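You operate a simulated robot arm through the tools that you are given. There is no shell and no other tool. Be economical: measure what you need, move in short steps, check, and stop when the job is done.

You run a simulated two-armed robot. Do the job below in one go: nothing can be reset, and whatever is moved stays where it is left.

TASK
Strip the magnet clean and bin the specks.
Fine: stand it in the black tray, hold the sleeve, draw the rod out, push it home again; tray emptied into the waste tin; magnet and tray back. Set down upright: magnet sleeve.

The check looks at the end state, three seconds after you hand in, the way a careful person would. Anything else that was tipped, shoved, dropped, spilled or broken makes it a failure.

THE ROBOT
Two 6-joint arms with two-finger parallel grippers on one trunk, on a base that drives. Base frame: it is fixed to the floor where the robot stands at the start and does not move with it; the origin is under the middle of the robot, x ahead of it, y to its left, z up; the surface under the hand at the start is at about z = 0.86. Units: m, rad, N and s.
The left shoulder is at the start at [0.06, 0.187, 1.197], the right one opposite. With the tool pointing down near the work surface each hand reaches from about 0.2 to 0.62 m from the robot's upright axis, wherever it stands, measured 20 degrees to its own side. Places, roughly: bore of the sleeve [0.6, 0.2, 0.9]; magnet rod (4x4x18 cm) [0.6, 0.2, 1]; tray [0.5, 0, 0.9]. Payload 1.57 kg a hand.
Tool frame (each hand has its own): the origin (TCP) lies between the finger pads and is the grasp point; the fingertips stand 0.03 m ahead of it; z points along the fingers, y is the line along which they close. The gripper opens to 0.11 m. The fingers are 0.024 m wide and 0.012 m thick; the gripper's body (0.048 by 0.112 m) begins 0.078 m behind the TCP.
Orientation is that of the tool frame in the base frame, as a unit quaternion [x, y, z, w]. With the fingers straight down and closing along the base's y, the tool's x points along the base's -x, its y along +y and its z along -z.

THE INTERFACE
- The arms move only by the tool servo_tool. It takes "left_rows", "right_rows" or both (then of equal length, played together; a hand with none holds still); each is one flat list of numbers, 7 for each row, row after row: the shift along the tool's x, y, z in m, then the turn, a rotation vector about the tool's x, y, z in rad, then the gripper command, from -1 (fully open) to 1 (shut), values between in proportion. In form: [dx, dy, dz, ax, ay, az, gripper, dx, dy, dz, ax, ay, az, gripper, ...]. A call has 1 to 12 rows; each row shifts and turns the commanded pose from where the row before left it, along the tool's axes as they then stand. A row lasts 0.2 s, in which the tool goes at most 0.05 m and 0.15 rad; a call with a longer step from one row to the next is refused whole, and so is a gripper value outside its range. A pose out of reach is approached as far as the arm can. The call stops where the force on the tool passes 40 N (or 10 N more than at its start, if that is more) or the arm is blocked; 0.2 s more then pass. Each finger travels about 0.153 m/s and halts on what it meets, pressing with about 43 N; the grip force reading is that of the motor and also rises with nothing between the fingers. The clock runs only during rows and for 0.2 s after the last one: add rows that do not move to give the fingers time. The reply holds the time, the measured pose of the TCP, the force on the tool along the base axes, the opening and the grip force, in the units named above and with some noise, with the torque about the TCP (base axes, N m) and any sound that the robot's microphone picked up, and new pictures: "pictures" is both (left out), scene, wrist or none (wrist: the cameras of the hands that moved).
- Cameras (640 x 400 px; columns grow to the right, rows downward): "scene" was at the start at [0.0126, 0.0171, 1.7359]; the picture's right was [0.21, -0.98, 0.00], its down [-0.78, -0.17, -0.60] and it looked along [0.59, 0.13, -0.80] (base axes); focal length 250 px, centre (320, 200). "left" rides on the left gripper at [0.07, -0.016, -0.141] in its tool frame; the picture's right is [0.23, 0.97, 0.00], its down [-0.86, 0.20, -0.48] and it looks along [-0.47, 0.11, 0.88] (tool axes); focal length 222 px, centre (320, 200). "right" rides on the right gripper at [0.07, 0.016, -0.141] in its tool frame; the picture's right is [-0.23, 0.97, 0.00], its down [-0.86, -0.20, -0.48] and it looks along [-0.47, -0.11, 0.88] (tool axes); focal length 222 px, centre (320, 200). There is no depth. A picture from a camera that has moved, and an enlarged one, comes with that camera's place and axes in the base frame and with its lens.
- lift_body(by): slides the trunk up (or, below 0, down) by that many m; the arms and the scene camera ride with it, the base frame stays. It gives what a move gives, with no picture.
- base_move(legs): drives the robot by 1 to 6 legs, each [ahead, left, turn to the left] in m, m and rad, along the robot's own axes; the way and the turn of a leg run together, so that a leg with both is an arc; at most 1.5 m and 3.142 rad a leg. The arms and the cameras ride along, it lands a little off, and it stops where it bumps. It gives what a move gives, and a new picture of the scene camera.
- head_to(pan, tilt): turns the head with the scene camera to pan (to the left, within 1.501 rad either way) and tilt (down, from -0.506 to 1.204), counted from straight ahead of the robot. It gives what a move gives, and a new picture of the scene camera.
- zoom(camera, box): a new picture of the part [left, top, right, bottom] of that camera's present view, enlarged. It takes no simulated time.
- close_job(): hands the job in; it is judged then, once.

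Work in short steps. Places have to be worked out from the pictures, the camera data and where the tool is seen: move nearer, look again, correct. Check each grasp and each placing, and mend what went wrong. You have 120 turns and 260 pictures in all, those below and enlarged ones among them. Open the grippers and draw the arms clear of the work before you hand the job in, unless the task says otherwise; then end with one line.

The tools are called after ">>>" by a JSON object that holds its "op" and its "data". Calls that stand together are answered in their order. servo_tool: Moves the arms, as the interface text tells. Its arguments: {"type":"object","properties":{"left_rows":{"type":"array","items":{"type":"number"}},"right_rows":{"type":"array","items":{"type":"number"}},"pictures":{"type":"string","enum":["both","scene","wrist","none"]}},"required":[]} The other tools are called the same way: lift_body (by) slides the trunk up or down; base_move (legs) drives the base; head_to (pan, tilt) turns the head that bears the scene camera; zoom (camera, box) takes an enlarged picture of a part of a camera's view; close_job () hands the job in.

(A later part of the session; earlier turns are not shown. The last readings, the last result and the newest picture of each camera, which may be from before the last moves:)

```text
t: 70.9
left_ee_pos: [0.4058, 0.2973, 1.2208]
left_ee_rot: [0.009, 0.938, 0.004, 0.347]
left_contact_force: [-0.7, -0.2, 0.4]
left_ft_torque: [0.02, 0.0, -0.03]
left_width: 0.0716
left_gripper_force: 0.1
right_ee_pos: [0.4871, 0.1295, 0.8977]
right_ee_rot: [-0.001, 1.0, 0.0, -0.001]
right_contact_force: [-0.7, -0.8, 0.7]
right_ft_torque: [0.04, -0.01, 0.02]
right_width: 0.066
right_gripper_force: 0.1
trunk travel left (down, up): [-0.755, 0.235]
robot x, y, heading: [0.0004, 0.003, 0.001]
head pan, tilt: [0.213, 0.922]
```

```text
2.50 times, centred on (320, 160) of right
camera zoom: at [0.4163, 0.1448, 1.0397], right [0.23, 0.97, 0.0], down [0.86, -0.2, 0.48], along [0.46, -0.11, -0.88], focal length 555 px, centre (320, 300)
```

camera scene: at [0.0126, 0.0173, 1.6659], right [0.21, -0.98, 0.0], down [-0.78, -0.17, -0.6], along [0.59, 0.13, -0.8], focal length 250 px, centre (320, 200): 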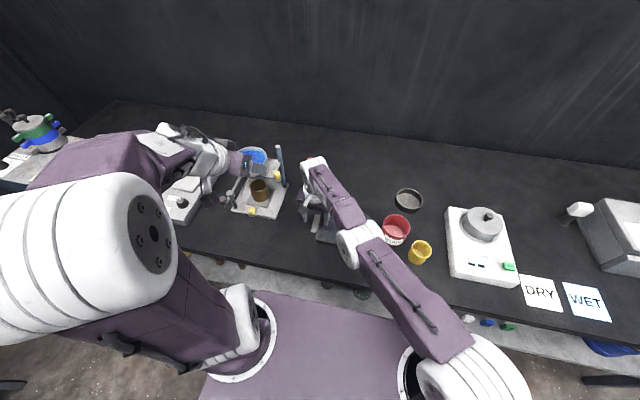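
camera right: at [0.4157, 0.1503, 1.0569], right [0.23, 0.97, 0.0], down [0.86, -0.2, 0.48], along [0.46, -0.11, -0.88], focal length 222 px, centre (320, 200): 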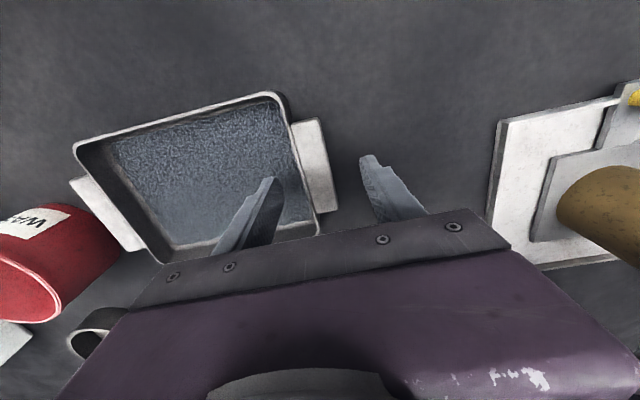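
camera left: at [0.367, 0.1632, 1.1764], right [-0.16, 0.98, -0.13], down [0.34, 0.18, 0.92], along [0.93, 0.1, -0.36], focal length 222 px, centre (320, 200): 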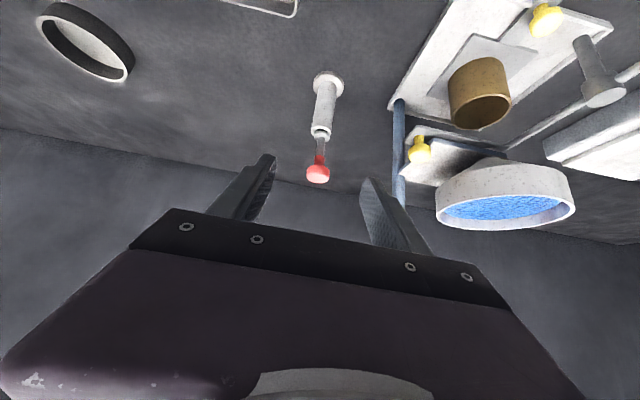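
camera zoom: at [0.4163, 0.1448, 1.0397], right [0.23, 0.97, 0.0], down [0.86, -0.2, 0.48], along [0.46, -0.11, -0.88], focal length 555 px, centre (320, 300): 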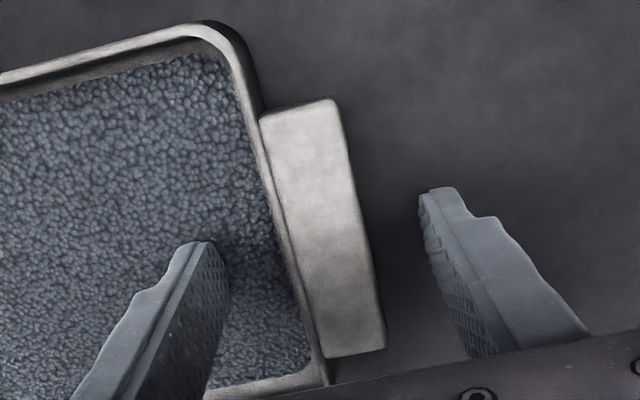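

No contact below; both fingers straddle slab and wall evenly. Closing slowly.

>>> {"op": "servo_tool", "data": {"right_rows": [0, 0, 0, 0, 0, 0, 0.1, 0, 0, 0, 0, 0, 0, 0.35, 0, 0, 0, 0, 0, 0, 0.5, 0, 0, 0, 0, 0, 0, 0.6, 0, 0, 0, 0, 0, 0, 1, 0, 0, 0, 0, 0, 0, 1], "pictures": "wrist"}}

>>> {"op": "zoom", "data": {"camera": "right", "box": [200, 80, 440, 240]}}

```text
t: 72.3
left_ee_pos: [0.4066, 0.2963, 1.2195]
left_ee_rot: [0.01, 0.938, 0.004, 0.347]
left_contact_force: [0.2, -0.6, 0.8]
left_ft_torque: [0.02, -0.02, 0.03]
left_width: 0.0714
left_gripper_force: 0.0
right_ee_pos: [0.4858, 0.129, 0.8969]
right_ee_rot: [0.0, 1.0, -0.001, -0.002]
right_contact_force: [-0.1, 1.0, 1.1]
right_ft_torque: [-0.14, -0.01, 0.12]
right_width: 0.0245
right_gripper_force: 36.3
trunk travel left (down, up): [-0.755, 0.235]
robot x, y, heading: [0.0017, 0.0028, -0.005]
head pan, tilt: [0.213, 0.922]
camera right: at [0.4163, 0.145, 1.0398], right [0.23, 0.97, 0.0], down [0.86, -0.2, 0.48], along [0.46, -0.11, -0.88], focal length 222 px, centre (320, 200)
```

right: 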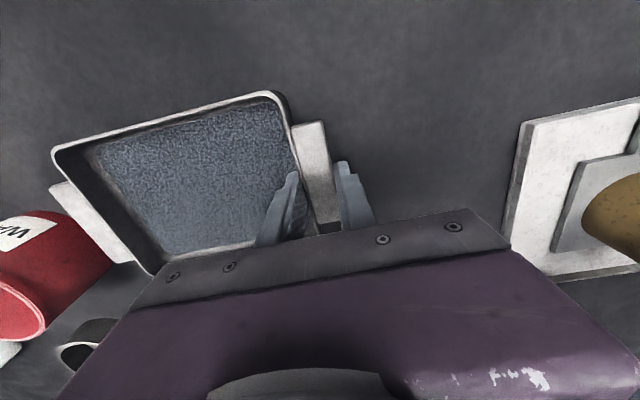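

```text
2.50 times, centred on (320, 160) of right
camera zoom: at [0.4163, 0.145, 1.0398], right [0.23, 0.97, 0.0], down [0.86, -0.2, 0.48], along [0.46, -0.11, -0.88], focal length 555 px, centre (320, 300)
```

zoom: 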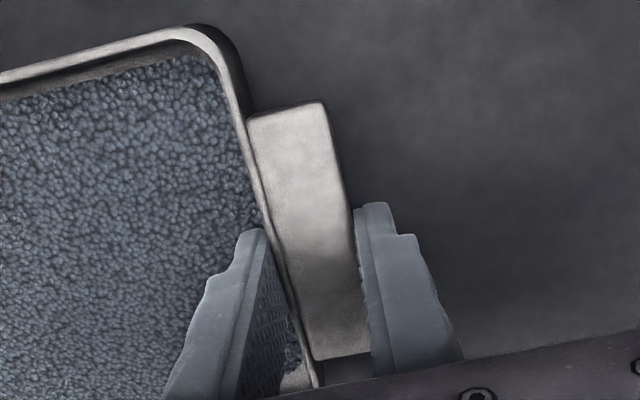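

Firm pinch at 24.5 mm. A test lift of 1.5 cm to see whether the tray stays level.

>>> {"op": "servo_tool", "data": {"right_rows": [0, 0, -0.003, 0, 0, 0, 1, 0, 0, -0.006, 0, 0, 0, 1, 0, 0, -0.006, 0, 0, 0, 1, 0, 0, 0, 0, 0, 0, 1], "pictures": "both"}}

>>> {"op": "zoom", "data": {"camera": "scene", "box": [290, 190, 410, 280]}}

```text
t: 73.3
left_ee_pos: [0.4051, 0.2961, 1.22]
left_ee_rot: [0.01, 0.938, 0.004, 0.347]
left_contact_force: [0.1, -0.5, 0.5]
left_ft_torque: [0.03, -0.02, 0.02]
left_width: 0.0712
left_gripper_force: 0.0
right_ee_pos: [0.4869, 0.1316, 0.9131]
right_ee_rot: [-0.001, 1.0, -0.001, -0.002]
right_contact_force: [0.5, -0.5, -2.1]
right_ft_torque: [0.22, -0.01, 0.0]
right_width: 0.0242
right_gripper_force: 36.4
trunk travel left (down, up): [-0.755, 0.235]
robot x, y, heading: [-0.0013, -0.0012, 0.004]
head pan, tilt: [0.213, 0.922]
camera scene: at [0.0129, 0.0173, 1.6659], right [0.21, -0.98, 0.0], down [-0.78, -0.17, -0.6], along [0.59, 0.13, -0.8], focal length 250 px, centre (320, 200)
camera right: at [0.4182, 0.1463, 1.0546], right [0.23, 0.97, 0.0], down [0.86, -0.2, 0.48], along [0.46, -0.11, -0.88], focal length 222 px, centre (320, 200)
```

scene: 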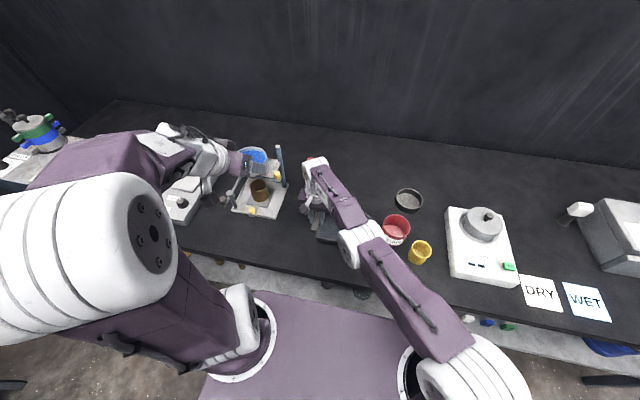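
right: 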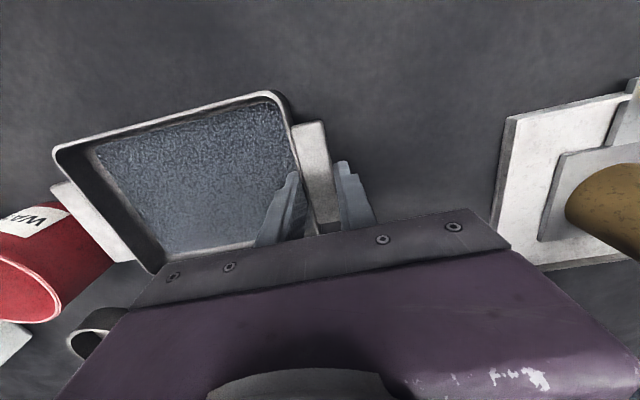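

```text
4.44 times, centred on (350, 235) of scene
camera zoom: at [0.0129, 0.0173, 1.6659], right [0.21, -0.98, 0.0], down [-0.78, -0.17, -0.6], along [0.59, 0.13, -0.8], focal length 1110 px, centre (187, 44)
```

zoom: 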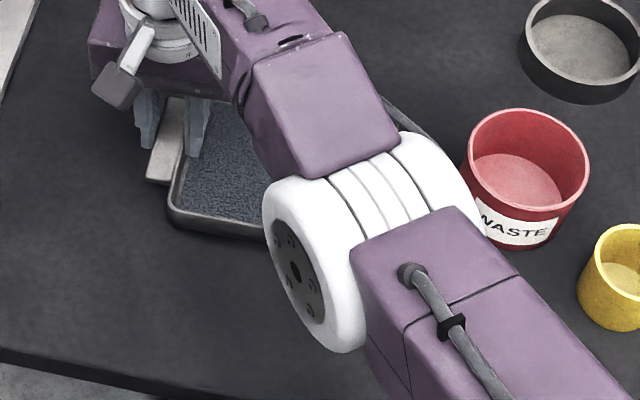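

The tray is held rigidly and level (≈2 N). Lifting it to z ≈ 1.06.

>>> {"op": "servo_tool", "data": {"right_rows": [0, 0, -0.02, 0, 0, 0, 1, 0, 0, -0.03, 0, 0, 0, 1, 0, 0, -0.03, 0, 0, 0, 1, 0, -0.005, -0.03, 0, 0, 0, 1, 0, -0.01, -0.03, 0, 0, 0, 1, 0, -0.015, -0.01, 0, 0, 0, 1, 0, -0.015, 0, 0, 0, 0, 1, 0, 0, 0, 0, 0, 0, 1], "pictures": "both"}}

>>> {"op": "zoom", "data": {"camera": "scene", "box": [280, 150, 440, 280]}}

```text
t: 75.1
left_ee_pos: [0.4056, 0.297, 1.2201]
left_ee_rot: [0.01, 0.937, 0.004, 0.348]
left_contact_force: [0.4, -0.3, -0.1]
left_ft_torque: [0.01, 0.03, -0.01]
left_width: 0.0717
left_gripper_force: 0.0
right_ee_pos: [0.5072, 0.099, 1.0657]
right_ee_rot: [-0.001, 1.0, -0.001, -0.003]
right_contact_force: [-0.2, -0.1, -2.9]
right_ft_torque: [0.19, -0.03, 0.01]
right_width: 0.0242
right_gripper_force: 36.2
right hand out of reach, approached as far as the arm can: row 1, 4, 5, 6, 7
trunk travel left (down, up): [-0.755, 0.235]
robot x, y, heading: [0.002, -0.001, 0.001]
head pan, tilt: [0.213, 0.922]
camera scene: at [0.0126, 0.0175, 1.6659], right [0.21, -0.98, 0.0], down [-0.78, -0.17, -0.6], along [0.59, 0.13, -0.8], focal length 250 px, centre (320, 200)
camera right: at [0.4384, 0.1142, 1.2073], right [0.23, 0.97, 0.0], down [0.86, -0.2, 0.48], along [0.46, -0.11, -0.88], focal length 222 px, centre (320, 200)
```

scene: 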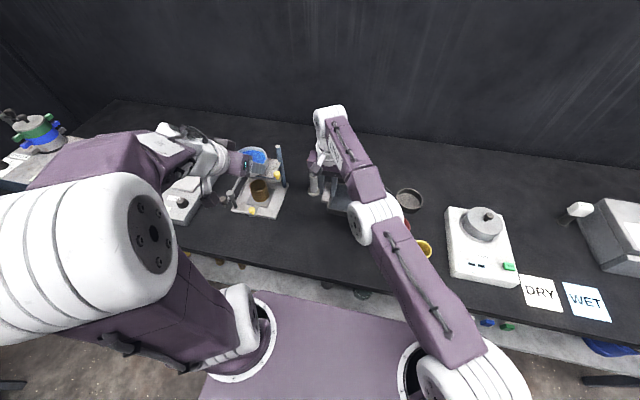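
right: 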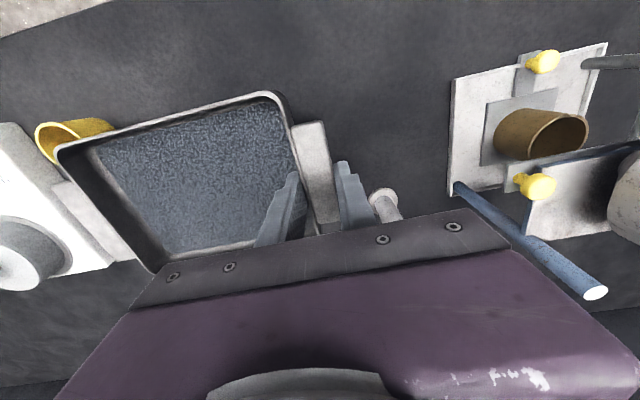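

```text
3.08 times, centred on (360, 215) of scene
camera zoom: at [0.0126, 0.0175, 1.6659], right [0.21, -0.98, 0.0], down [-0.78, -0.17, -0.6], along [0.59, 0.13, -0.8], focal length 768 px, centre (197, 154)
```

zoom: 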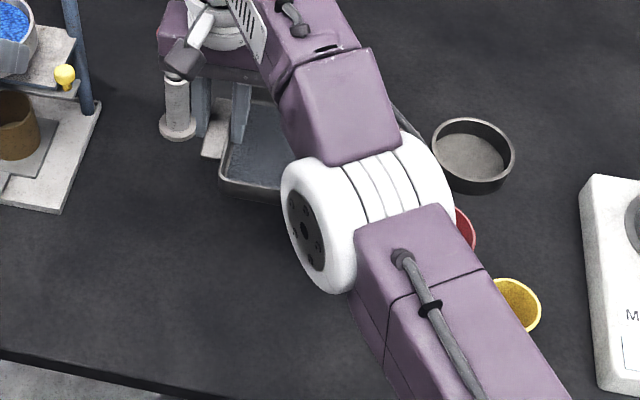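

The arm's offset comes from a limit on the far side; moving toward −y should free it. Moving the level tray right 5 cm.

>>> {"op": "servo_tool", "data": {"right_rows": [0, -0.015, 0, 0, 0, 0, 1, 0, -0.015, 0, 0, 0, 0, 1, 0, -0.015, 0, 0, 0, 0, 1, 0, -0.01, 0, 0, 0, 0, 1, 0, 0, 0, 0, 0, 0, 1], "pictures": "none"}}

```text
t: 76.3
left_ee_pos: [0.406, 0.2978, 1.2199]
left_ee_rot: [0.01, 0.938, 0.004, 0.347]
left_contact_force: [-0.5, 0.0, -0.6]
left_ft_torque: [0.01, -0.02, 0.0]
left_width: 0.0715
left_gripper_force: 0.0
right_ee_pos: [0.5305, 0.0566, 1.0692]
right_ee_rot: [-0.001, 1.0, -0.002, -0.002]
right_contact_force: [-0.2, 0.3, -1.3]
right_ft_torque: [0.2, 0.0, 0.01]
right_width: 0.0243
right_gripper_force: 35.7
right hand out of reach, approached as far as the arm can: row 1, 2, 3, 4
trunk travel left (down, up): [-0.755, 0.235]
robot x, y, heading: [-0.0009, 0.0011, -0.006]
head pan, tilt: [0.213, 0.922]
```

The arm seems locked straight-elbowed at a fixed radius of about 0.53 m from its shoulder. I'll swing along that radius toward −y, clear of the magnet, with a little lift.

>>> {"op": "servo_tool", "data": {"right_rows": [-0.012, -0.02, -0.005, 0, 0, 0, 1, -0.012, -0.02, -0.005, 0, 0, 0, 1, -0.01, -0.02, -0.005, 0, 0, 0, 1, -0.008, -0.02, -0.005, 0, 0, 0, 1, 0, 0, 0, 0, 0, 0, 1, 0, 0, 0, 0, 0, 0, 1], "pictures": "scene"}}

```text
t: 77.7
left_ee_pos: [0.4058, 0.2964, 1.22]
left_ee_rot: [0.01, 0.938, 0.005, 0.348]
left_contact_force: [0.3, -0.7, 0.2]
left_ft_torque: [0.01, -0.01, -0.01]
left_width: 0.0716
left_gripper_force: 0.2
right_ee_pos: [0.5655, -0.0264, 1.0873]
right_ee_rot: [-0.001, 1.0, -0.001, -0.001]
right_contact_force: [0.2, 0.1, -2.5]
right_ft_torque: [0.2, 0.01, 0.01]
right_width: 0.0243
right_gripper_force: 36.8
right hand out of reach, approached as far as the arm can: row 2, 4
trunk travel left (down, up): [-0.755, 0.235]
robot x, y, heading: [-0.0028, 0.0042, -0.005]
head pan, tilt: [0.213, 0.922]
camera scene: at [0.0131, 0.0173, 1.6659], right [0.21, -0.98, 0.0], down [-0.78, -0.17, -0.6], along [0.59, 0.13, -0.8], focal length 250 px, centre (320, 200)
```

scene: 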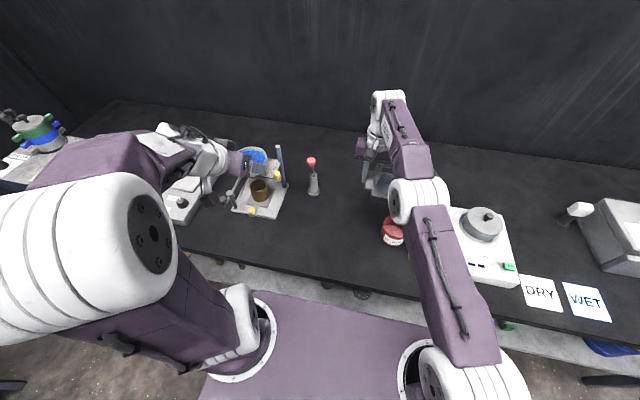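

It follows along the arc. Now trying to pull inward to unlock the elbow.

>>> {"op": "servo_tool", "data": {"right_rows": [0.015, 0, -0.02, 0, 0, 0, 1, 0.015, 0, -0.02, 0, 0, 0, 1, 0.015, 0, -0.01, 0, 0, 0, 1, 0, 0, 0, 0, 0, 0, 1], "pictures": "none"}}

```text
t: 78.7
left_ee_pos: [0.4063, 0.2972, 1.2205]
left_ee_rot: [0.01, 0.938, 0.004, 0.345]
left_contact_force: [-0.6, -0.3, -0.6]
left_ft_torque: [-0.01, -0.02, 0.03]
left_width: 0.0716
left_gripper_force: 0.0
right_ee_pos: [0.52, -0.0266, 1.1377]
right_ee_rot: [-0.001, 1.0, -0.001, -0.001]
right_contact_force: [-0.3, 0.1, -2.6]
right_ft_torque: [0.17, 0.02, 0.01]
right_width: 0.0241
right_gripper_force: 36.4
trunk travel left (down, up): [-0.755, 0.235]
robot x, y, heading: [-0.0, 0.0001, -0.0]
head pan, tilt: [0.213, 0.922]
```

Unlocked: it tracks exactly now. I'll tilt 15° about the pour axis here, then bring the corner over the tin.

>>> {"op": "servo_tool", "data": {"right_rows": [0, 0, 0, -0.1003, -0.0842, 0, 1, 0, 0, 0, -0.1003, -0.0842, 0, 1, -0.0047, 0.0051, 0.0203, 0, 0, 0, 1, -0.0047, 0.0051, 0.0203, 0, 0, 0, 1, -0.0047, 0.0051, 0.0203, 0, 0, 0, 1, -0.0047, 0.0051, 0.0203, 0, 0, 0, 1, -0.0047, 0.0051, 0.0203, 0, 0, 0, 1, 0, 0, 0, 0, 0, 0, 1], "pictures": "both"}}

>>> {"op": "zoom", "data": {"camera": "scene", "box": [330, 150, 450, 270]}}

```text
t: 80.5
left_ee_pos: [0.4065, 0.2968, 1.2203]
left_ee_rot: [0.009, 0.938, 0.004, 0.347]
left_contact_force: [-0.5, -0.4, 0.3]
left_ft_torque: [-0.01, 0.01, 0.01]
left_width: 0.0717
left_gripper_force: 0.0
right_ee_pos: [0.559, 0.0186, 1.049]
right_ee_rot: [0.0, 0.991, 0.1, 0.083]
right_contact_force: [0.6, 0.6, -2.1]
right_ft_torque: [0.23, -0.01, 0.0]
right_width: 0.0244
right_gripper_force: 36.0
trunk travel left (down, up): [-0.755, 0.235]
robot x, y, heading: [0.0007, -0.0045, -0.0]
head pan, tilt: [0.213, 0.922]
camera scene: at [0.0123, 0.0168, 1.6659], right [0.21, -0.98, 0.0], down [-0.78, -0.17, -0.6], along [0.59, 0.13, -0.8], focal length 250 px, centre (320, 200)
camera right: at [0.467, 0.007, 1.1776], right [0.21, 0.95, 0.23], down [0.77, -0.3, 0.56], along [0.61, 0.06, -0.79], focal length 222 px, centre (320, 200)
```

scene: 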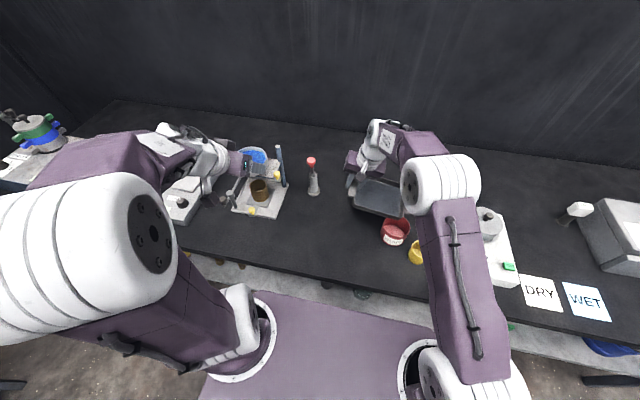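
right: 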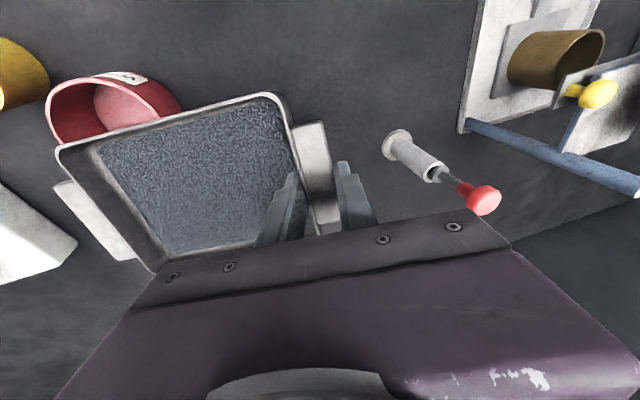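

```text
3.33 times, centred on (390, 210) of scene
camera zoom: at [0.0123, 0.0168, 1.6659], right [0.21, -0.98, 0.0], down [-0.78, -0.17, -0.6], along [0.59, 0.13, -0.8], focal length 833 px, centre (87, 167)
```

zoom: 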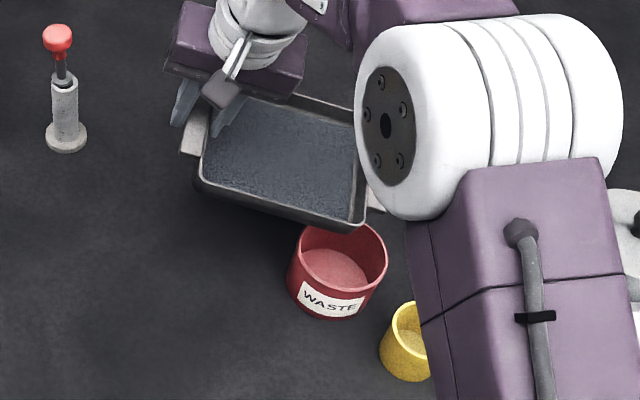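

The tray's lowest corner hangs over the tin, about 12 mm short in x. I'll correct, lower 2 cm, and pivot 15° more about that corner.

>>> {"op": "servo_tool", "data": {"right_rows": [-0.0085, -0.0041, 0.0213, 0, 0, 0, 1, 0, 0, 0, 0, 0, 0, 1, 0.0009, -0.001, -0.0111, -0.0502, -0.0421, 0, 1, 0.0009, -0.001, -0.0111, -0.0502, -0.0421, 0, 1, 0.0009, -0.001, -0.0111, -0.0502, -0.0421, 0, 1, 0.0009, -0.001, -0.0111, -0.0502, -0.0421, 0, 1, 0, 0, 0, 0, 0, 0, 1], "pictures": "none"}}

>>> {"op": "zoom", "data": {"camera": "scene", "box": [340, 170, 420, 250]}}

>>> {"op": "zoom", "data": {"camera": "right", "box": [40, 60, 340, 280]}}

```text
t: 82.1
left_ee_pos: [0.406, 0.2967, 1.2192]
left_ee_rot: [0.009, 0.938, 0.004, 0.346]
left_contact_force: [-0.2, 0.9, 0.4]
left_ft_torque: [0.03, 0.0, 0.02]
left_width: 0.0714
left_gripper_force: 0.0
right_ee_pos: [0.5575, 0.0049, 1.0686]
right_ee_rot: [0.0, 0.966, 0.198, 0.166]
right_contact_force: [0.5, -0.2, -2.4]
right_ft_torque: [0.14, 0.03, -0.03]
right_width: 0.0243
right_gripper_force: 36.0
trunk travel left (down, up): [-0.755, 0.235]
robot x, y, heading: [-0.0021, 0.0024, -0.001]
head pan, tilt: [0.213, 0.922]
```

```text
5.00 times, centred on (380, 210) of scene
camera zoom: at [0.0135, 0.0174, 1.6659], right [0.21, -0.98, 0.0], down [-0.78, -0.17, -0.6], along [0.59, 0.13, -0.8], focal length 1249 px, centre (20, 150)
```

zoom: 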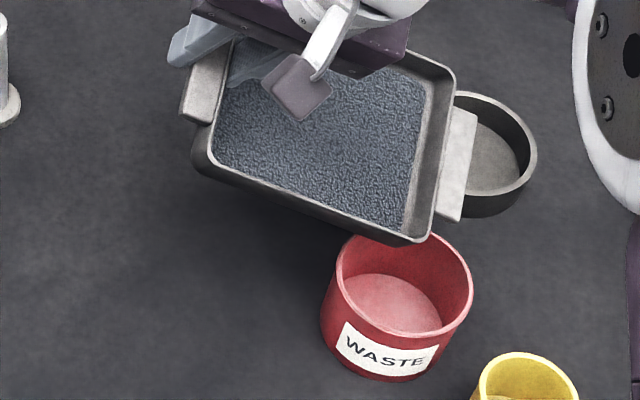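

```text
1.82 times, centred on (190, 170) of right
camera zoom: at [0.4466, -0.0323, 1.1755], right [0.15, 0.88, 0.45], down [0.67, -0.42, 0.61], along [0.73, 0.21, -0.65], focal length 404 px, centre (556, 254)
```

zoom: 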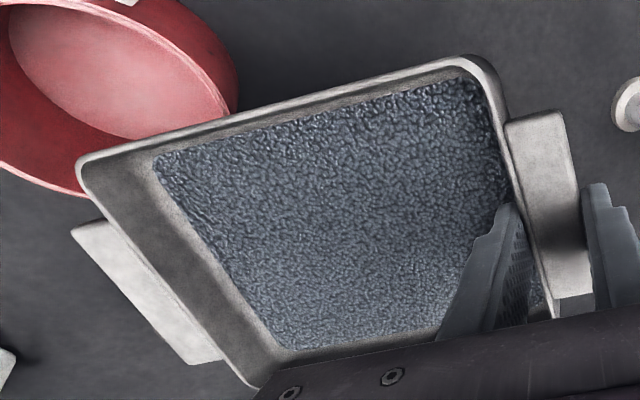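

At 30° the corner lies directly over the tin's centre. Continuing the pivot to 60°.

>>> {"op": "servo_tool", "data": {"right_rows": [0.0009, -0.001, -0.0111, -0.0502, -0.0421, 0, 1, 0.0009, -0.001, -0.0111, -0.0502, -0.0421, 0, 1, 0.0009, -0.001, -0.0111, -0.0502, -0.0421, 0, 1, 0.0009, -0.001, -0.0111, -0.0502, -0.0421, 0, 1, 0.0009, -0.001, -0.0111, -0.0502, -0.0421, 0, 1, 0.0009, -0.001, -0.0111, -0.0502, -0.0421, 0, 1, 0.0009, -0.001, -0.0111, -0.0502, -0.0421, 0, 1, 0.0009, -0.001, -0.0111, -0.0502, -0.0421, 0, 1, 0, 0, 0, 0, 0, 0, 1], "pictures": "none"}}

>>> {"op": "zoom", "data": {"camera": "scene", "box": [340, 170, 420, 250]}}

>>> {"op": "zoom", "data": {"camera": "right", "box": [40, 60, 340, 280]}}

```text
t: 84.1
left_ee_pos: [0.4056, 0.297, 1.2195]
left_ee_rot: [0.009, 0.937, 0.004, 0.348]
left_contact_force: [0.0, -0.8, 0.4]
left_ft_torque: [-0.01, 0.03, -0.02]
left_width: 0.0715
left_gripper_force: 0.2
right_ee_pos: [0.5157, -0.0491, 1.1251]
right_ee_rot: [0.0, 0.866, 0.384, 0.32]
right_contact_force: [-0.6, 0.1, -1.7]
right_ft_torque: [0.09, 0.08, 0.0]
right_width: 0.0247
right_gripper_force: 35.9
trunk travel left (down, up): [-0.755, 0.235]
robot x, y, heading: [-0.0052, -0.0005, -0.005]
head pan, tilt: [0.213, 0.922]
```

```text
5.00 times, centred on (380, 210) of scene
camera zoom: at [0.013, 0.0174, 1.6659], right [0.21, -0.98, 0.0], down [-0.78, -0.17, -0.6], along [0.59, 0.13, -0.8], focal length 1249 px, centre (20, 150)
```

zoom: 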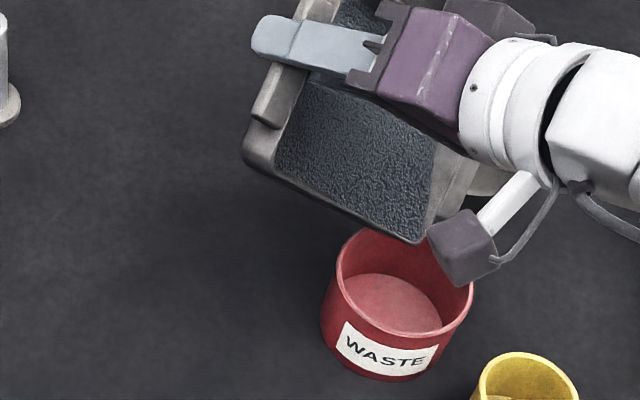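

```text
1.82 times, centred on (190, 170) of right
camera zoom: at [0.377, -0.115, 1.1684], right [-0.06, 0.63, 0.77], down [0.46, -0.67, 0.58], along [0.88, 0.39, -0.25], focal length 404 px, centre (556, 254)
```

zoom: 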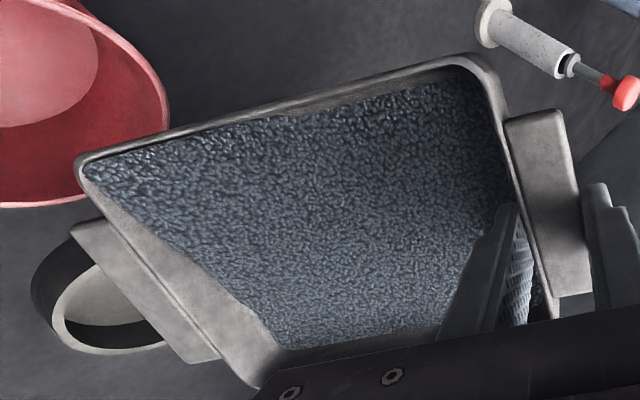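

The grains are flowing to the corner at the lip. Continuing slowly to 75°.

>>> {"op": "servo_tool", "data": {"right_rows": [0.0009, -0.001, -0.0111, -0.0502, -0.0421, 0, 1, 0.0009, -0.001, -0.0111, -0.0502, -0.0421, 0, 1, 0, 0, 0, 0, 0, 0, 1, 0.0009, -0.001, -0.0111, -0.0502, -0.0421, 0, 1, 0.0009, -0.001, -0.0111, -0.0502, -0.0421, 0, 1, 0, 0, 0, 0, 0, 0, 1, 0, 0, 0, 0, 0, 0, 1], "pictures": "none"}}

>>> {"op": "zoom", "data": {"camera": "scene", "box": [340, 170, 420, 250]}}

>>> {"op": "zoom", "data": {"camera": "right", "box": [40, 60, 340, 280]}}

```text
t: 85.7
left_ee_pos: [0.4067, 0.2961, 1.2198]
left_ee_rot: [0.009, 0.937, 0.004, 0.348]
left_contact_force: [0.5, 0.0, 0.3]
left_ft_torque: [0.04, 0.02, -0.01]
left_width: 0.0716
left_gripper_force: 0.0
right_ee_pos: [0.4884, -0.081, 1.138]
right_ee_rot: [0.0, 0.793, 0.467, 0.39]
right_contact_force: [-0.6, 0.2, -1.5]
right_ft_torque: [0.08, 0.09, 0.01]
right_width: 0.0244
right_gripper_force: 35.7
trunk travel left (down, up): [-0.755, 0.235]
robot x, y, heading: [0.0034, 0.0006, -0.003]
head pan, tilt: [0.213, 0.922]
```

```text
5.00 times, centred on (380, 210) of scene
camera zoom: at [0.0128, 0.0169, 1.6659], right [0.21, -0.98, 0.0], down [-0.78, -0.17, -0.6], along [0.59, 0.13, -0.8], focal length 1249 px, centre (20, 150)
```

zoom: 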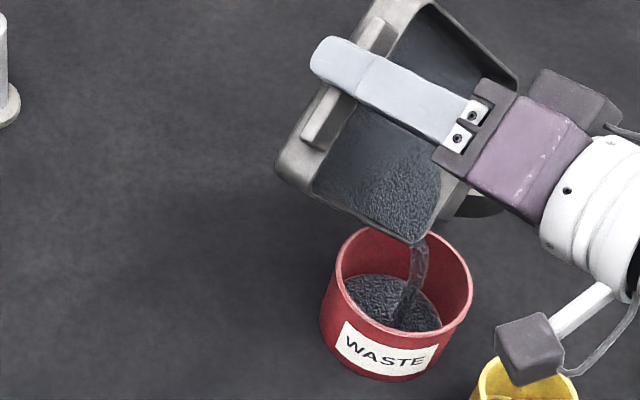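

```text
1.82 times, centred on (190, 170) of right
camera zoom: at [0.3455, -0.1525, 1.1447], right [-0.2, 0.47, 0.86], down [0.37, -0.78, 0.51], along [0.91, 0.42, -0.02], focal length 404 px, centre (556, 254)
```

zoom: 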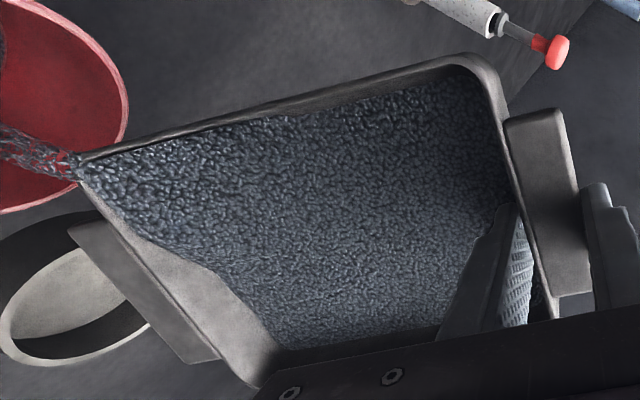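

A clean stream falls from the corner into the tin. Holding here for two seconds.

>>> {"op": "servo_tool", "data": {"right_rows": [0, 0, 0, 0, 0, 0, 1, 0, 0, 0, 0, 0, 0, 1, 0, 0, 0, 0, 0, 0, 1, 0, 0, 0, 0, 0, 0, 1, 0, 0, 0, 0, 0, 0, 1, 0, 0, 0, 0, 0, 0, 1, 0, 0, 0, 0, 0, 0, 1, 0, 0, 0, 0, 0, 0, 1, 0, 0, 0, 0, 0, 0, 1, 0, 0, 0, 0, 0, 0, 1], "pictures": "none"}}

>>> {"op": "zoom", "data": {"camera": "scene", "box": [340, 170, 420, 250]}}

>>> {"op": "zoom", "data": {"camera": "right", "box": [40, 60, 340, 280]}}

```text
t: 87.9
left_ee_pos: [0.4067, 0.2967, 1.2208]
left_ee_rot: [0.01, 0.938, 0.004, 0.347]
left_contact_force: [0.2, 0.7, -0.3]
left_ft_torque: [-0.04, 0.0, -0.03]
left_width: 0.0716
left_gripper_force: 0.1
right_ee_pos: [0.488, -0.0817, 1.1387]
right_ee_rot: [-0.001, 0.793, 0.467, 0.39]
right_contact_force: [0.7, -0.1, -2.2]
right_ft_torque: [0.07, 0.08, 0.01]
right_width: 0.0241
right_gripper_force: 36.1
trunk travel left (down, up): [-0.755, 0.235]
robot x, y, heading: [0.0007, -0.0006, -0.003]
head pan, tilt: [0.213, 0.922]
```

```text
5.00 times, centred on (380, 210) of scene
camera zoom: at [0.0128, 0.0171, 1.6659], right [0.21, -0.98, 0.0], down [-0.78, -0.17, -0.6], along [0.59, 0.13, -0.8], focal length 1249 px, centre (20, 150)
```

zoom: 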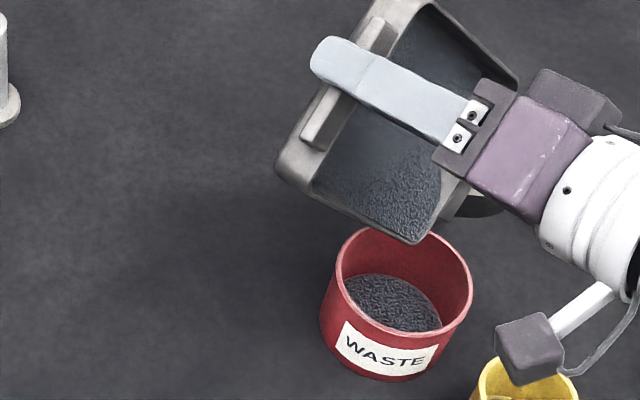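

```text
1.82 times, centred on (190, 170) of right
camera zoom: at [0.3456, -0.1524, 1.1447], right [-0.2, 0.47, 0.86], down [0.37, -0.78, 0.51], along [0.91, 0.42, -0.02], focal length 404 px, centre (556, 254)
```

zoom: 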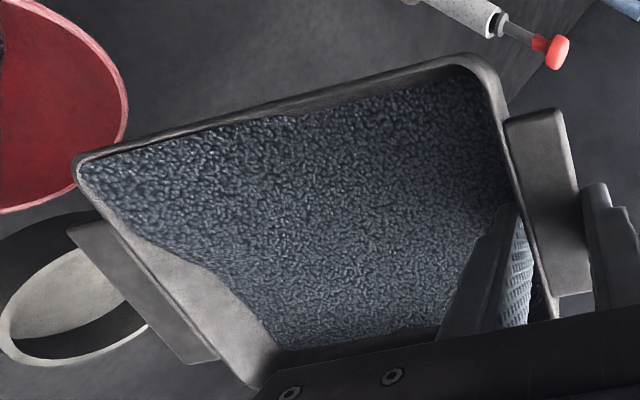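

The flow stopped at this angle, all of it inside the tin. Tilting further to 90°.

>>> {"op": "servo_tool", "data": {"right_rows": [0.0009, -0.001, -0.0111, -0.0502, -0.0421, 0, 1, 0, 0, 0, 0, 0, 0, 1, 0.0009, -0.001, -0.0111, -0.0502, -0.0421, 0, 1, 0, 0, 0, 0, 0, 0, 1, 0.0009, -0.001, -0.0111, -0.0502, -0.0421, 0, 1, 0, 0, 0, 0, 0, 0, 1, 0.0009, -0.001, -0.0111, -0.0502, -0.0421, 0, 1, 0, 0, 0, 0, 0, 0, 1, 0, 0, 0, 0, 0, 0, 1], "pictures": "none"}}

>>> {"op": "zoom", "data": {"camera": "scene", "box": [340, 170, 420, 250]}}

>>> {"op": "zoom", "data": {"camera": "right", "box": [40, 60, 340, 280]}}

```text
t: 89.9
left_ee_pos: [0.4044, 0.296, 1.2197]
left_ee_rot: [0.01, 0.938, 0.004, 0.346]
left_contact_force: [0.1, -0.3, -0.2]
left_ft_torque: [0.0, -0.01, -0.01]
left_width: 0.0715
left_gripper_force: 0.0
right_ee_pos: [0.4595, -0.1155, 1.1409]
right_ee_rot: [0.0, 0.707, 0.544, 0.453]
right_contact_force: [-0.2, -0.6, -1.7]
right_ft_torque: [0.04, 0.13, 0.0]
right_width: 0.0243
right_gripper_force: 36.5
trunk travel left (down, up): [-0.755, 0.235]
robot x, y, heading: [0.004, -0.0043, -0.003]
head pan, tilt: [0.213, 0.922]
```

```text
5.00 times, centred on (380, 210) of scene
camera zoom: at [0.0127, 0.0175, 1.6659], right [0.21, -0.98, 0.0], down [-0.78, -0.17, -0.6], along [0.59, 0.13, -0.8], focal length 1249 px, centre (20, 150)
```

zoom: 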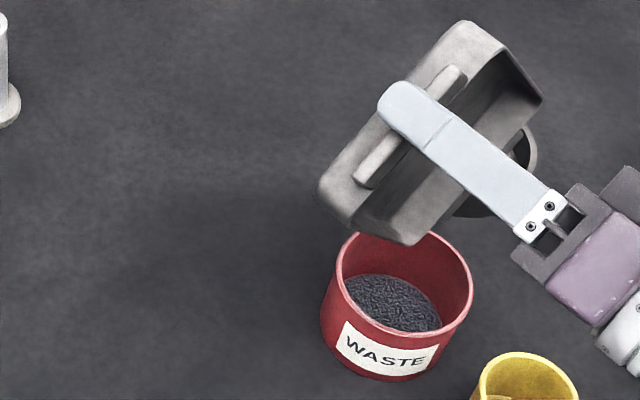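

```text
1.82 times, centred on (190, 170) of right
camera zoom: at [0.3188, -0.1834, 1.1085], right [-0.35, 0.29, 0.89], down [0.3, -0.87, 0.4], along [0.89, 0.4, 0.22], focal length 404 px, centre (556, 254)
```

zoom: 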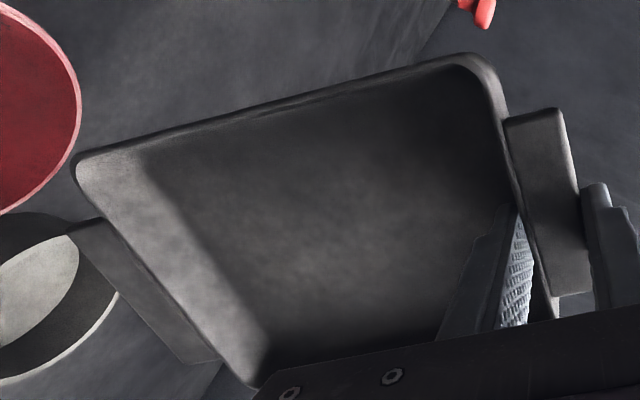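

The tray is empty and the waste sits in the tin, with nothing on the table around it. Pivoting back up to 15°.

>>> {"op": "servo_tool", "data": {"right_rows": [0, 0, -0.005, 0, 0, 0, 1, 0.0002, -0.0002, 0.0222, 0.1003, 0.0842, 0, 1, 0.0002, -0.0002, 0.0222, 0.1003, 0.0842, 0, 1, 0.0002, -0.0002, 0.0222, 0.1003, 0.0842, 0, 1, 0.0002, -0.0002, 0.0222, 0.1003, 0.0842, 0, 1, 0.0002, -0.0002, 0.0222, 0.1003, 0.0842, 0, 1, 0.0002, -0.0002, 0.0222, 0.1003, 0.0842, 0, 1, 0.0002, -0.0002, 0.0222, 0.1003, 0.0842, 0, 1, 0.0002, -0.0002, 0.0222, 0.1003, 0.0842, 0, 1, 0, 0, 0, 0, 0, 0, 1], "pictures": "scene"}}

>>> {"op": "zoom", "data": {"camera": "scene", "box": [340, 170, 440, 270]}}

```text
t: 92.1
left_ee_pos: [0.406, 0.2961, 1.2195]
left_ee_rot: [0.01, 0.938, 0.004, 0.347]
left_contact_force: [-0.7, 0.4, 0.3]
left_ft_torque: [0.05, -0.01, -0.03]
left_width: 0.0716
left_gripper_force: 0.1
right_ee_pos: [0.5533, -0.0015, 1.0647]
right_ee_rot: [-0.002, 0.966, 0.199, 0.166]
right_contact_force: [0.4, -0.2, -2.2]
right_ft_torque: [0.17, -0.01, 0.03]
right_width: 0.0243
right_gripper_force: 36.3
trunk travel left (down, up): [-0.755, 0.235]
robot x, y, heading: [-0.0005, 0.0022, -0.0]
head pan, tilt: [0.213, 0.922]
camera scene: at [0.0122, 0.0165, 1.6659], right [0.21, -0.98, 0.0], down [-0.78, -0.17, -0.6], along [0.59, 0.13, -0.8], focal length 250 px, centre (320, 200)
```

scene: 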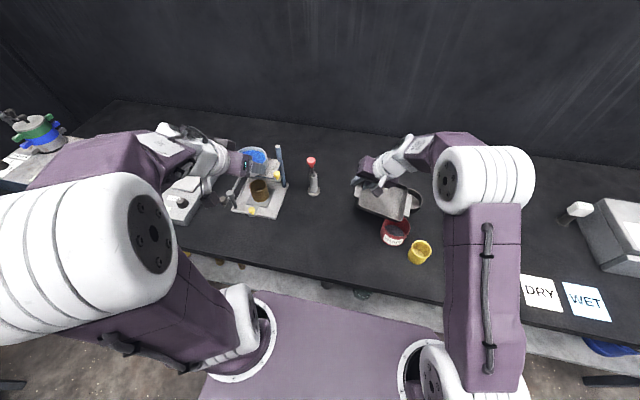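

```text
4.00 times, centred on (390, 220) of scene
camera zoom: at [0.0122, 0.0165, 1.6659], right [0.21, -0.98, 0.0], down [-0.78, -0.17, -0.6], along [0.59, 0.13, -0.8], focal length 999 px, centre (40, 120)
```

zoom: 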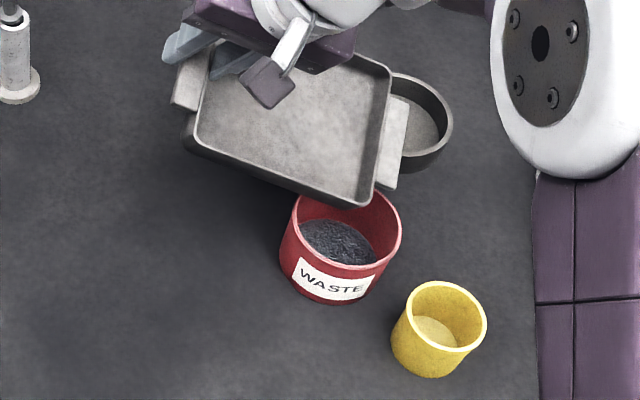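

The tray is clean. I'll raise it, level it, and bring it away from above the tin.

>>> {"op": "servo_tool", "data": {"right_rows": [0.0045, 0.0125, -0.0308, 0, 0, 0, 1, 0.0045, 0.0125, -0.0308, 0, 0, 0, 1, 0, 0, 0, 0.1003, 0.0842, 0, 1, 0, 0, 0, 0.1003, 0.0842, 0, 1, 0, 0, 0, 0.1003, 0.0842, 0, 1, 0, 0, 0, 0.1003, 0.0842, 0, 1, 0.02, 0.015, 0, 0, 0, 0, 1, 0.02, 0.015, 0, 0, 0, 0, 1, 0, 0, 0, 0, 0, 0, 1], "pictures": "none"}}

>>> {"op": "base_move", "data": {"legs": [[0, 0.06, 0]]}}

```text
t: 94.1
left_ee_pos: [0.4072, 0.2959, 1.2188]
left_ee_rot: [0.01, 0.938, 0.004, 0.346]
left_contact_force: [-0.1, -0.5, 0.1]
left_ft_torque: [0.0, -0.02, 0.0]
left_width: 0.0717
left_gripper_force: 0.1
right_ee_pos: [0.4836, 0.0276, 1.1227]
right_ee_rot: [-0.001, 1.0, 0.0, -0.001]
right_contact_force: [-0.5, -0.8, -1.9]
right_ft_torque: [0.18, -0.03, 0.0]
right_width: 0.0245
right_gripper_force: 36.1
trunk travel left (down, up): [-0.755, 0.235]
robot x, y, heading: [-0.0041, 0.0027, -0.0]
head pan, tilt: [0.213, 0.922]
```

```text
t: 95.0
left_ee_pos: [0.4051, 0.3512, 1.221]
left_ee_rot: [0.011, 0.938, 0.006, 0.347]
left_contact_force: [0.1, -0.3, 0.3]
left_ft_torque: [0.02, -0.01, 0.03]
left_width: 0.0713
left_gripper_force: 0.1
right_ee_pos: [0.4834, 0.0814, 1.1235]
right_ee_rot: [-0.002, 1.0, 0.003, -0.001]
right_contact_force: [-0.6, -0.1, -1.3]
right_ft_torque: [0.24, -0.05, -0.04]
right_width: 0.0242
right_gripper_force: 36.2
trunk travel left (down, up): [-0.755, 0.235]
robot x, y, heading: [0.0022, 0.059, 0.005]
head pan, tilt: [0.213, 0.922]
camera scene: at [0.0125, 0.0697, 1.666], right [0.21, -0.98, 0.0], down [-0.78, -0.16, -0.6], along [0.59, 0.13, -0.8], focal length 250 px, centre (320, 200)
```

scene: 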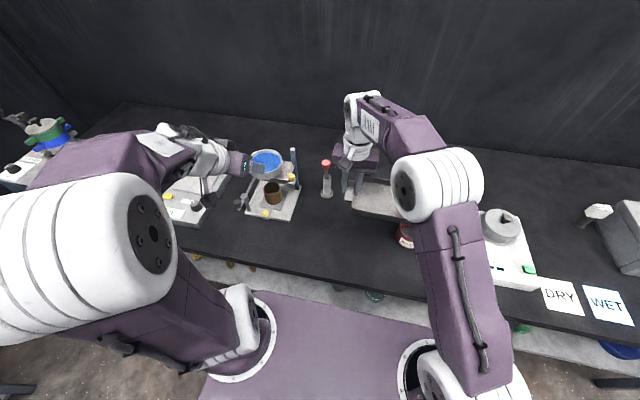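

Shifted 5.5 cm left, arm relaxed. Now I'll move to (0.486, 0.131) and lower to z ≈ 0.925.

>>> {"op": "servo_tool", "data": {"right_rows": [-0.001, 0.025, 0, 0, 0, 0, 1, -0.0016, 0.025, 0, 0, 0, 0, 1, 0, 0, 0.04, 0, 0, 0, 1, 0, 0, 0.04, 0, 0, 0, 1, 0, 0, 0.04, 0, 0, 0, 1, 0, 0, 0.035, 0, 0, 0, 1, 0, 0, 0.03, 0, 0, 0, 1, 0, 0, 0.013, 0, 0, 0, 1, 0, 0, 0, 0, 0, 0, 1], "pictures": "both"}}

>>> {"op": "zoom", "data": {"camera": "scene", "box": [300, 150, 440, 280]}}

```text
t: 97.0
left_ee_pos: [0.4068, 0.3567, 1.2205]
left_ee_rot: [0.009, 0.938, 0.004, 0.347]
left_contact_force: [-0.5, 0.6, -0.5]
left_ft_torque: [0.02, 0.0, 0.01]
left_width: 0.0715
left_gripper_force: 0.1
right_ee_pos: [0.4841, 0.136, 0.9248]
right_ee_rot: [-0.001, 1.0, 0.001, -0.001]
right_contact_force: [0.0, -0.1, -2.7]
right_ft_torque: [0.2, -0.03, -0.01]
right_width: 0.0244
right_gripper_force: 36.5
trunk travel left (down, up): [-0.755, 0.235]
robot x, y, heading: [-0.0004, 0.0566, 0.001]
head pan, tilt: [0.213, 0.922]
camera scene: at [0.0127, 0.0768, 1.6659], right [0.21, -0.98, 0.0], down [-0.78, -0.17, -0.6], along [0.59, 0.13, -0.8], focal length 250 px, centre (320, 200)
camera right: at [0.4153, 0.151, 1.0662], right [0.23, 0.97, 0.0], down [0.86, -0.2, 0.48], along [0.46, -0.11, -0.88], focal length 222 px, centre (320, 200)
```

scene: 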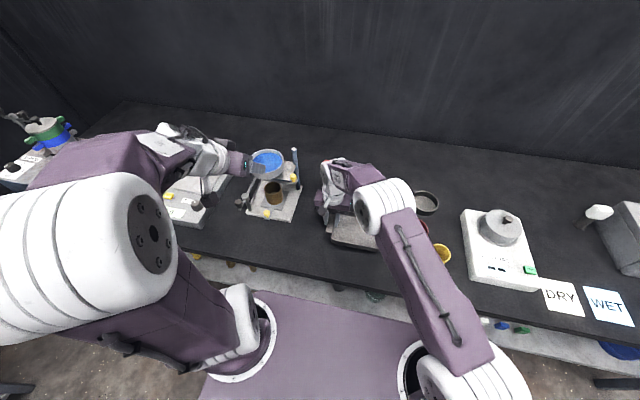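
right: 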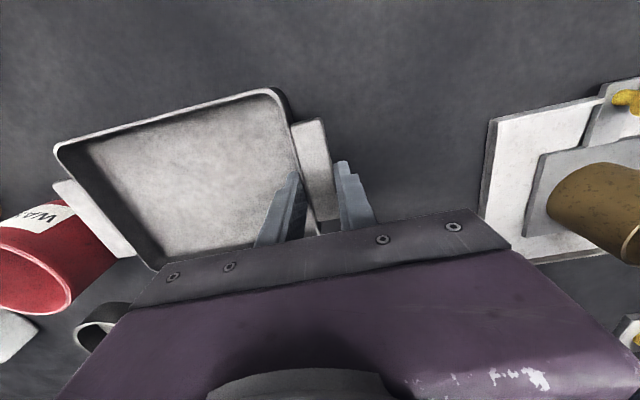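

```text
3.08 times, centred on (370, 215) of scene
camera zoom: at [0.0127, 0.0768, 1.6659], right [0.21, -0.98, 0.0], down [-0.78, -0.17, -0.6], along [0.59, 0.13, -0.8], focal length 768 px, centre (166, 154)
```

zoom: 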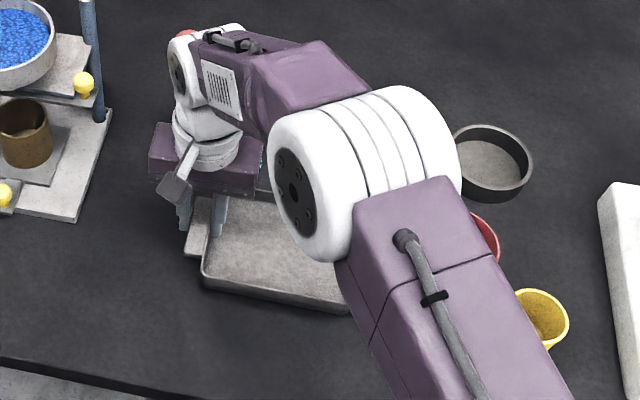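

Near its spot. Shifting −5 mm in y and lowering gently toward z ≈ 0.90.

>>> {"op": "servo_tool", "data": {"right_rows": [-0.001, -0.005, 0.006, 0, 0, 0, 1, 0, 0, 0.007, 0, 0, 0, 1, 0, 0, 0.006, 0, 0, 0, 1, 0, 0, 0.003, 0, 0, 0, 1, 0, 0, 0.002, 0, 0, 0, 1, 0, 0, 0, 0, 0, 0, 1], "pictures": "none"}}

```text
t: 98.5
left_ee_pos: [0.4061, 0.3546, 1.2205]
left_ee_rot: [0.009, 0.937, 0.004, 0.348]
left_contact_force: [-0.6, 0.5, -0.9]
left_ft_torque: [0.03, 0.01, 0.02]
left_width: 0.0715
left_gripper_force: 0.1
right_ee_pos: [0.486, 0.1316, 0.9021]
right_ee_rot: [-0.001, 1.0, 0.0, 0.0]
right_contact_force: [0.3, 0.4, 0.2]
right_ft_torque: [-0.25, -0.19, 0.11]
right_width: 0.0244
right_gripper_force: 36.2
trunk travel left (down, up): [-0.755, 0.235]
robot x, y, heading: [-0.0005, 0.0593, 0.006]
head pan, tilt: [0.213, 0.922]
```

The tray has begun to touch (its far end first). Lowering another 4 mm.

>>> {"op": "servo_tool", "data": {"right_rows": [0, 0, 0.0015, 0, 0, 0, 1, 0, 0, 0.0015, 0, 0, 0, 1, 0, 0, 0.001, 0, 0, 0, 1, 0, 0, 0, 0, 0, 0, 1], "pictures": "none"}}

>>> {"op": "zoom", "data": {"camera": "right", "box": [40, 60, 440, 280]}}

```text
t: 99.5
left_ee_pos: [0.4054, 0.3566, 1.2205]
left_ee_rot: [0.01, 0.938, 0.004, 0.347]
left_contact_force: [-0.8, -0.2, 0.0]
left_ft_torque: [-0.03, -0.01, 0.04]
left_width: 0.0716
left_gripper_force: 0.0
right_ee_pos: [0.4854, 0.13, 0.8989]
right_ee_rot: [-0.001, 1.0, 0.001, 0.001]
right_contact_force: [2.2, 0.6, 12.0]
right_ft_torque: [-0.21, -0.87, 0.16]
right_width: 0.0247
right_gripper_force: 36.5
trunk travel left (down, up): [-0.755, 0.235]
robot x, y, heading: [-0.005, 0.0594, -0.0]
head pan, tilt: [0.213, 0.922]
```

```text
1.60 times, centred on (240, 170) of right
camera zoom: at [0.4153, 0.1464, 1.0407], right [0.23, 0.97, 0.0], down [0.85, -0.2, 0.48], along [0.47, -0.11, -0.88], focal length 355 px, centre (448, 248)
```

zoom: 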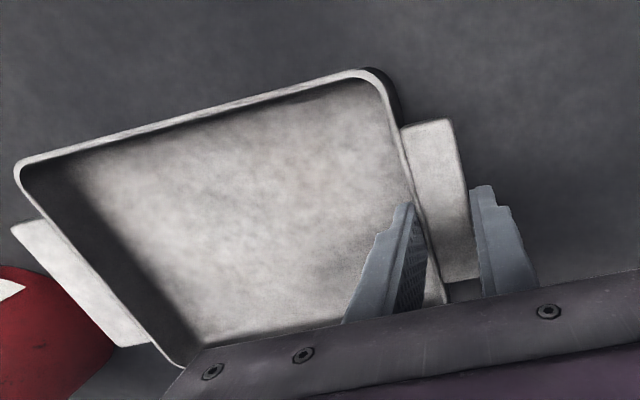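

Firm contact at 12 N: it's down. Opening the gripper gradually.

>>> {"op": "servo_tool", "data": {"right_rows": [0, 0, -0.001, 0, 0, 0, 1, 0, 0, 0, 0, 0, 0, 0.5, 0, 0, 0, 0, 0, 0, 0.3, 0, 0, 0, 0, 0, 0, 0, 0, 0, 0, 0, 0, 0, -0.2, 0, 0, 0, 0, 0, 0, -0.2], "pictures": "none"}}

>>> {"op": "zoom", "data": {"camera": "right", "box": [40, 60, 440, 280]}}

```text
t: 100.8
left_ee_pos: [0.4052, 0.3563, 1.22]
left_ee_rot: [0.009, 0.938, 0.005, 0.347]
left_contact_force: [0.2, 0.0, 0.5]
left_ft_torque: [-0.01, 0.01, -0.03]
left_width: 0.0715
left_gripper_force: 0.0
right_ee_pos: [0.4858, 0.1301, 0.8979]
right_ee_rot: [-0.001, 1.0, 0.0, -0.001]
right_contact_force: [0.0, 1.1, 0.1]
right_ft_torque: [0.0, 0.01, -0.05]
right_width: 0.0659
right_gripper_force: 0.0
trunk travel left (down, up): [-0.755, 0.235]
robot x, y, heading: [-0.0013, 0.0578, -0.001]
head pan, tilt: [0.213, 0.922]
```

```text
1.60 times, centred on (240, 170) of right
camera zoom: at [0.4157, 0.146, 1.0404], right [0.23, 0.97, 0.0], down [0.86, -0.2, 0.48], along [0.47, -0.11, -0.88], focal length 355 px, centre (448, 248)
```

zoom: 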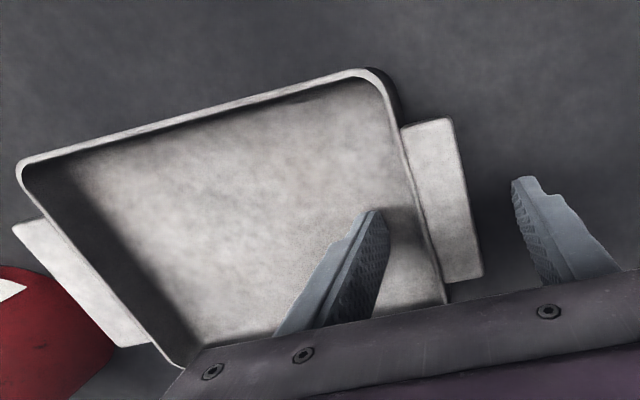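

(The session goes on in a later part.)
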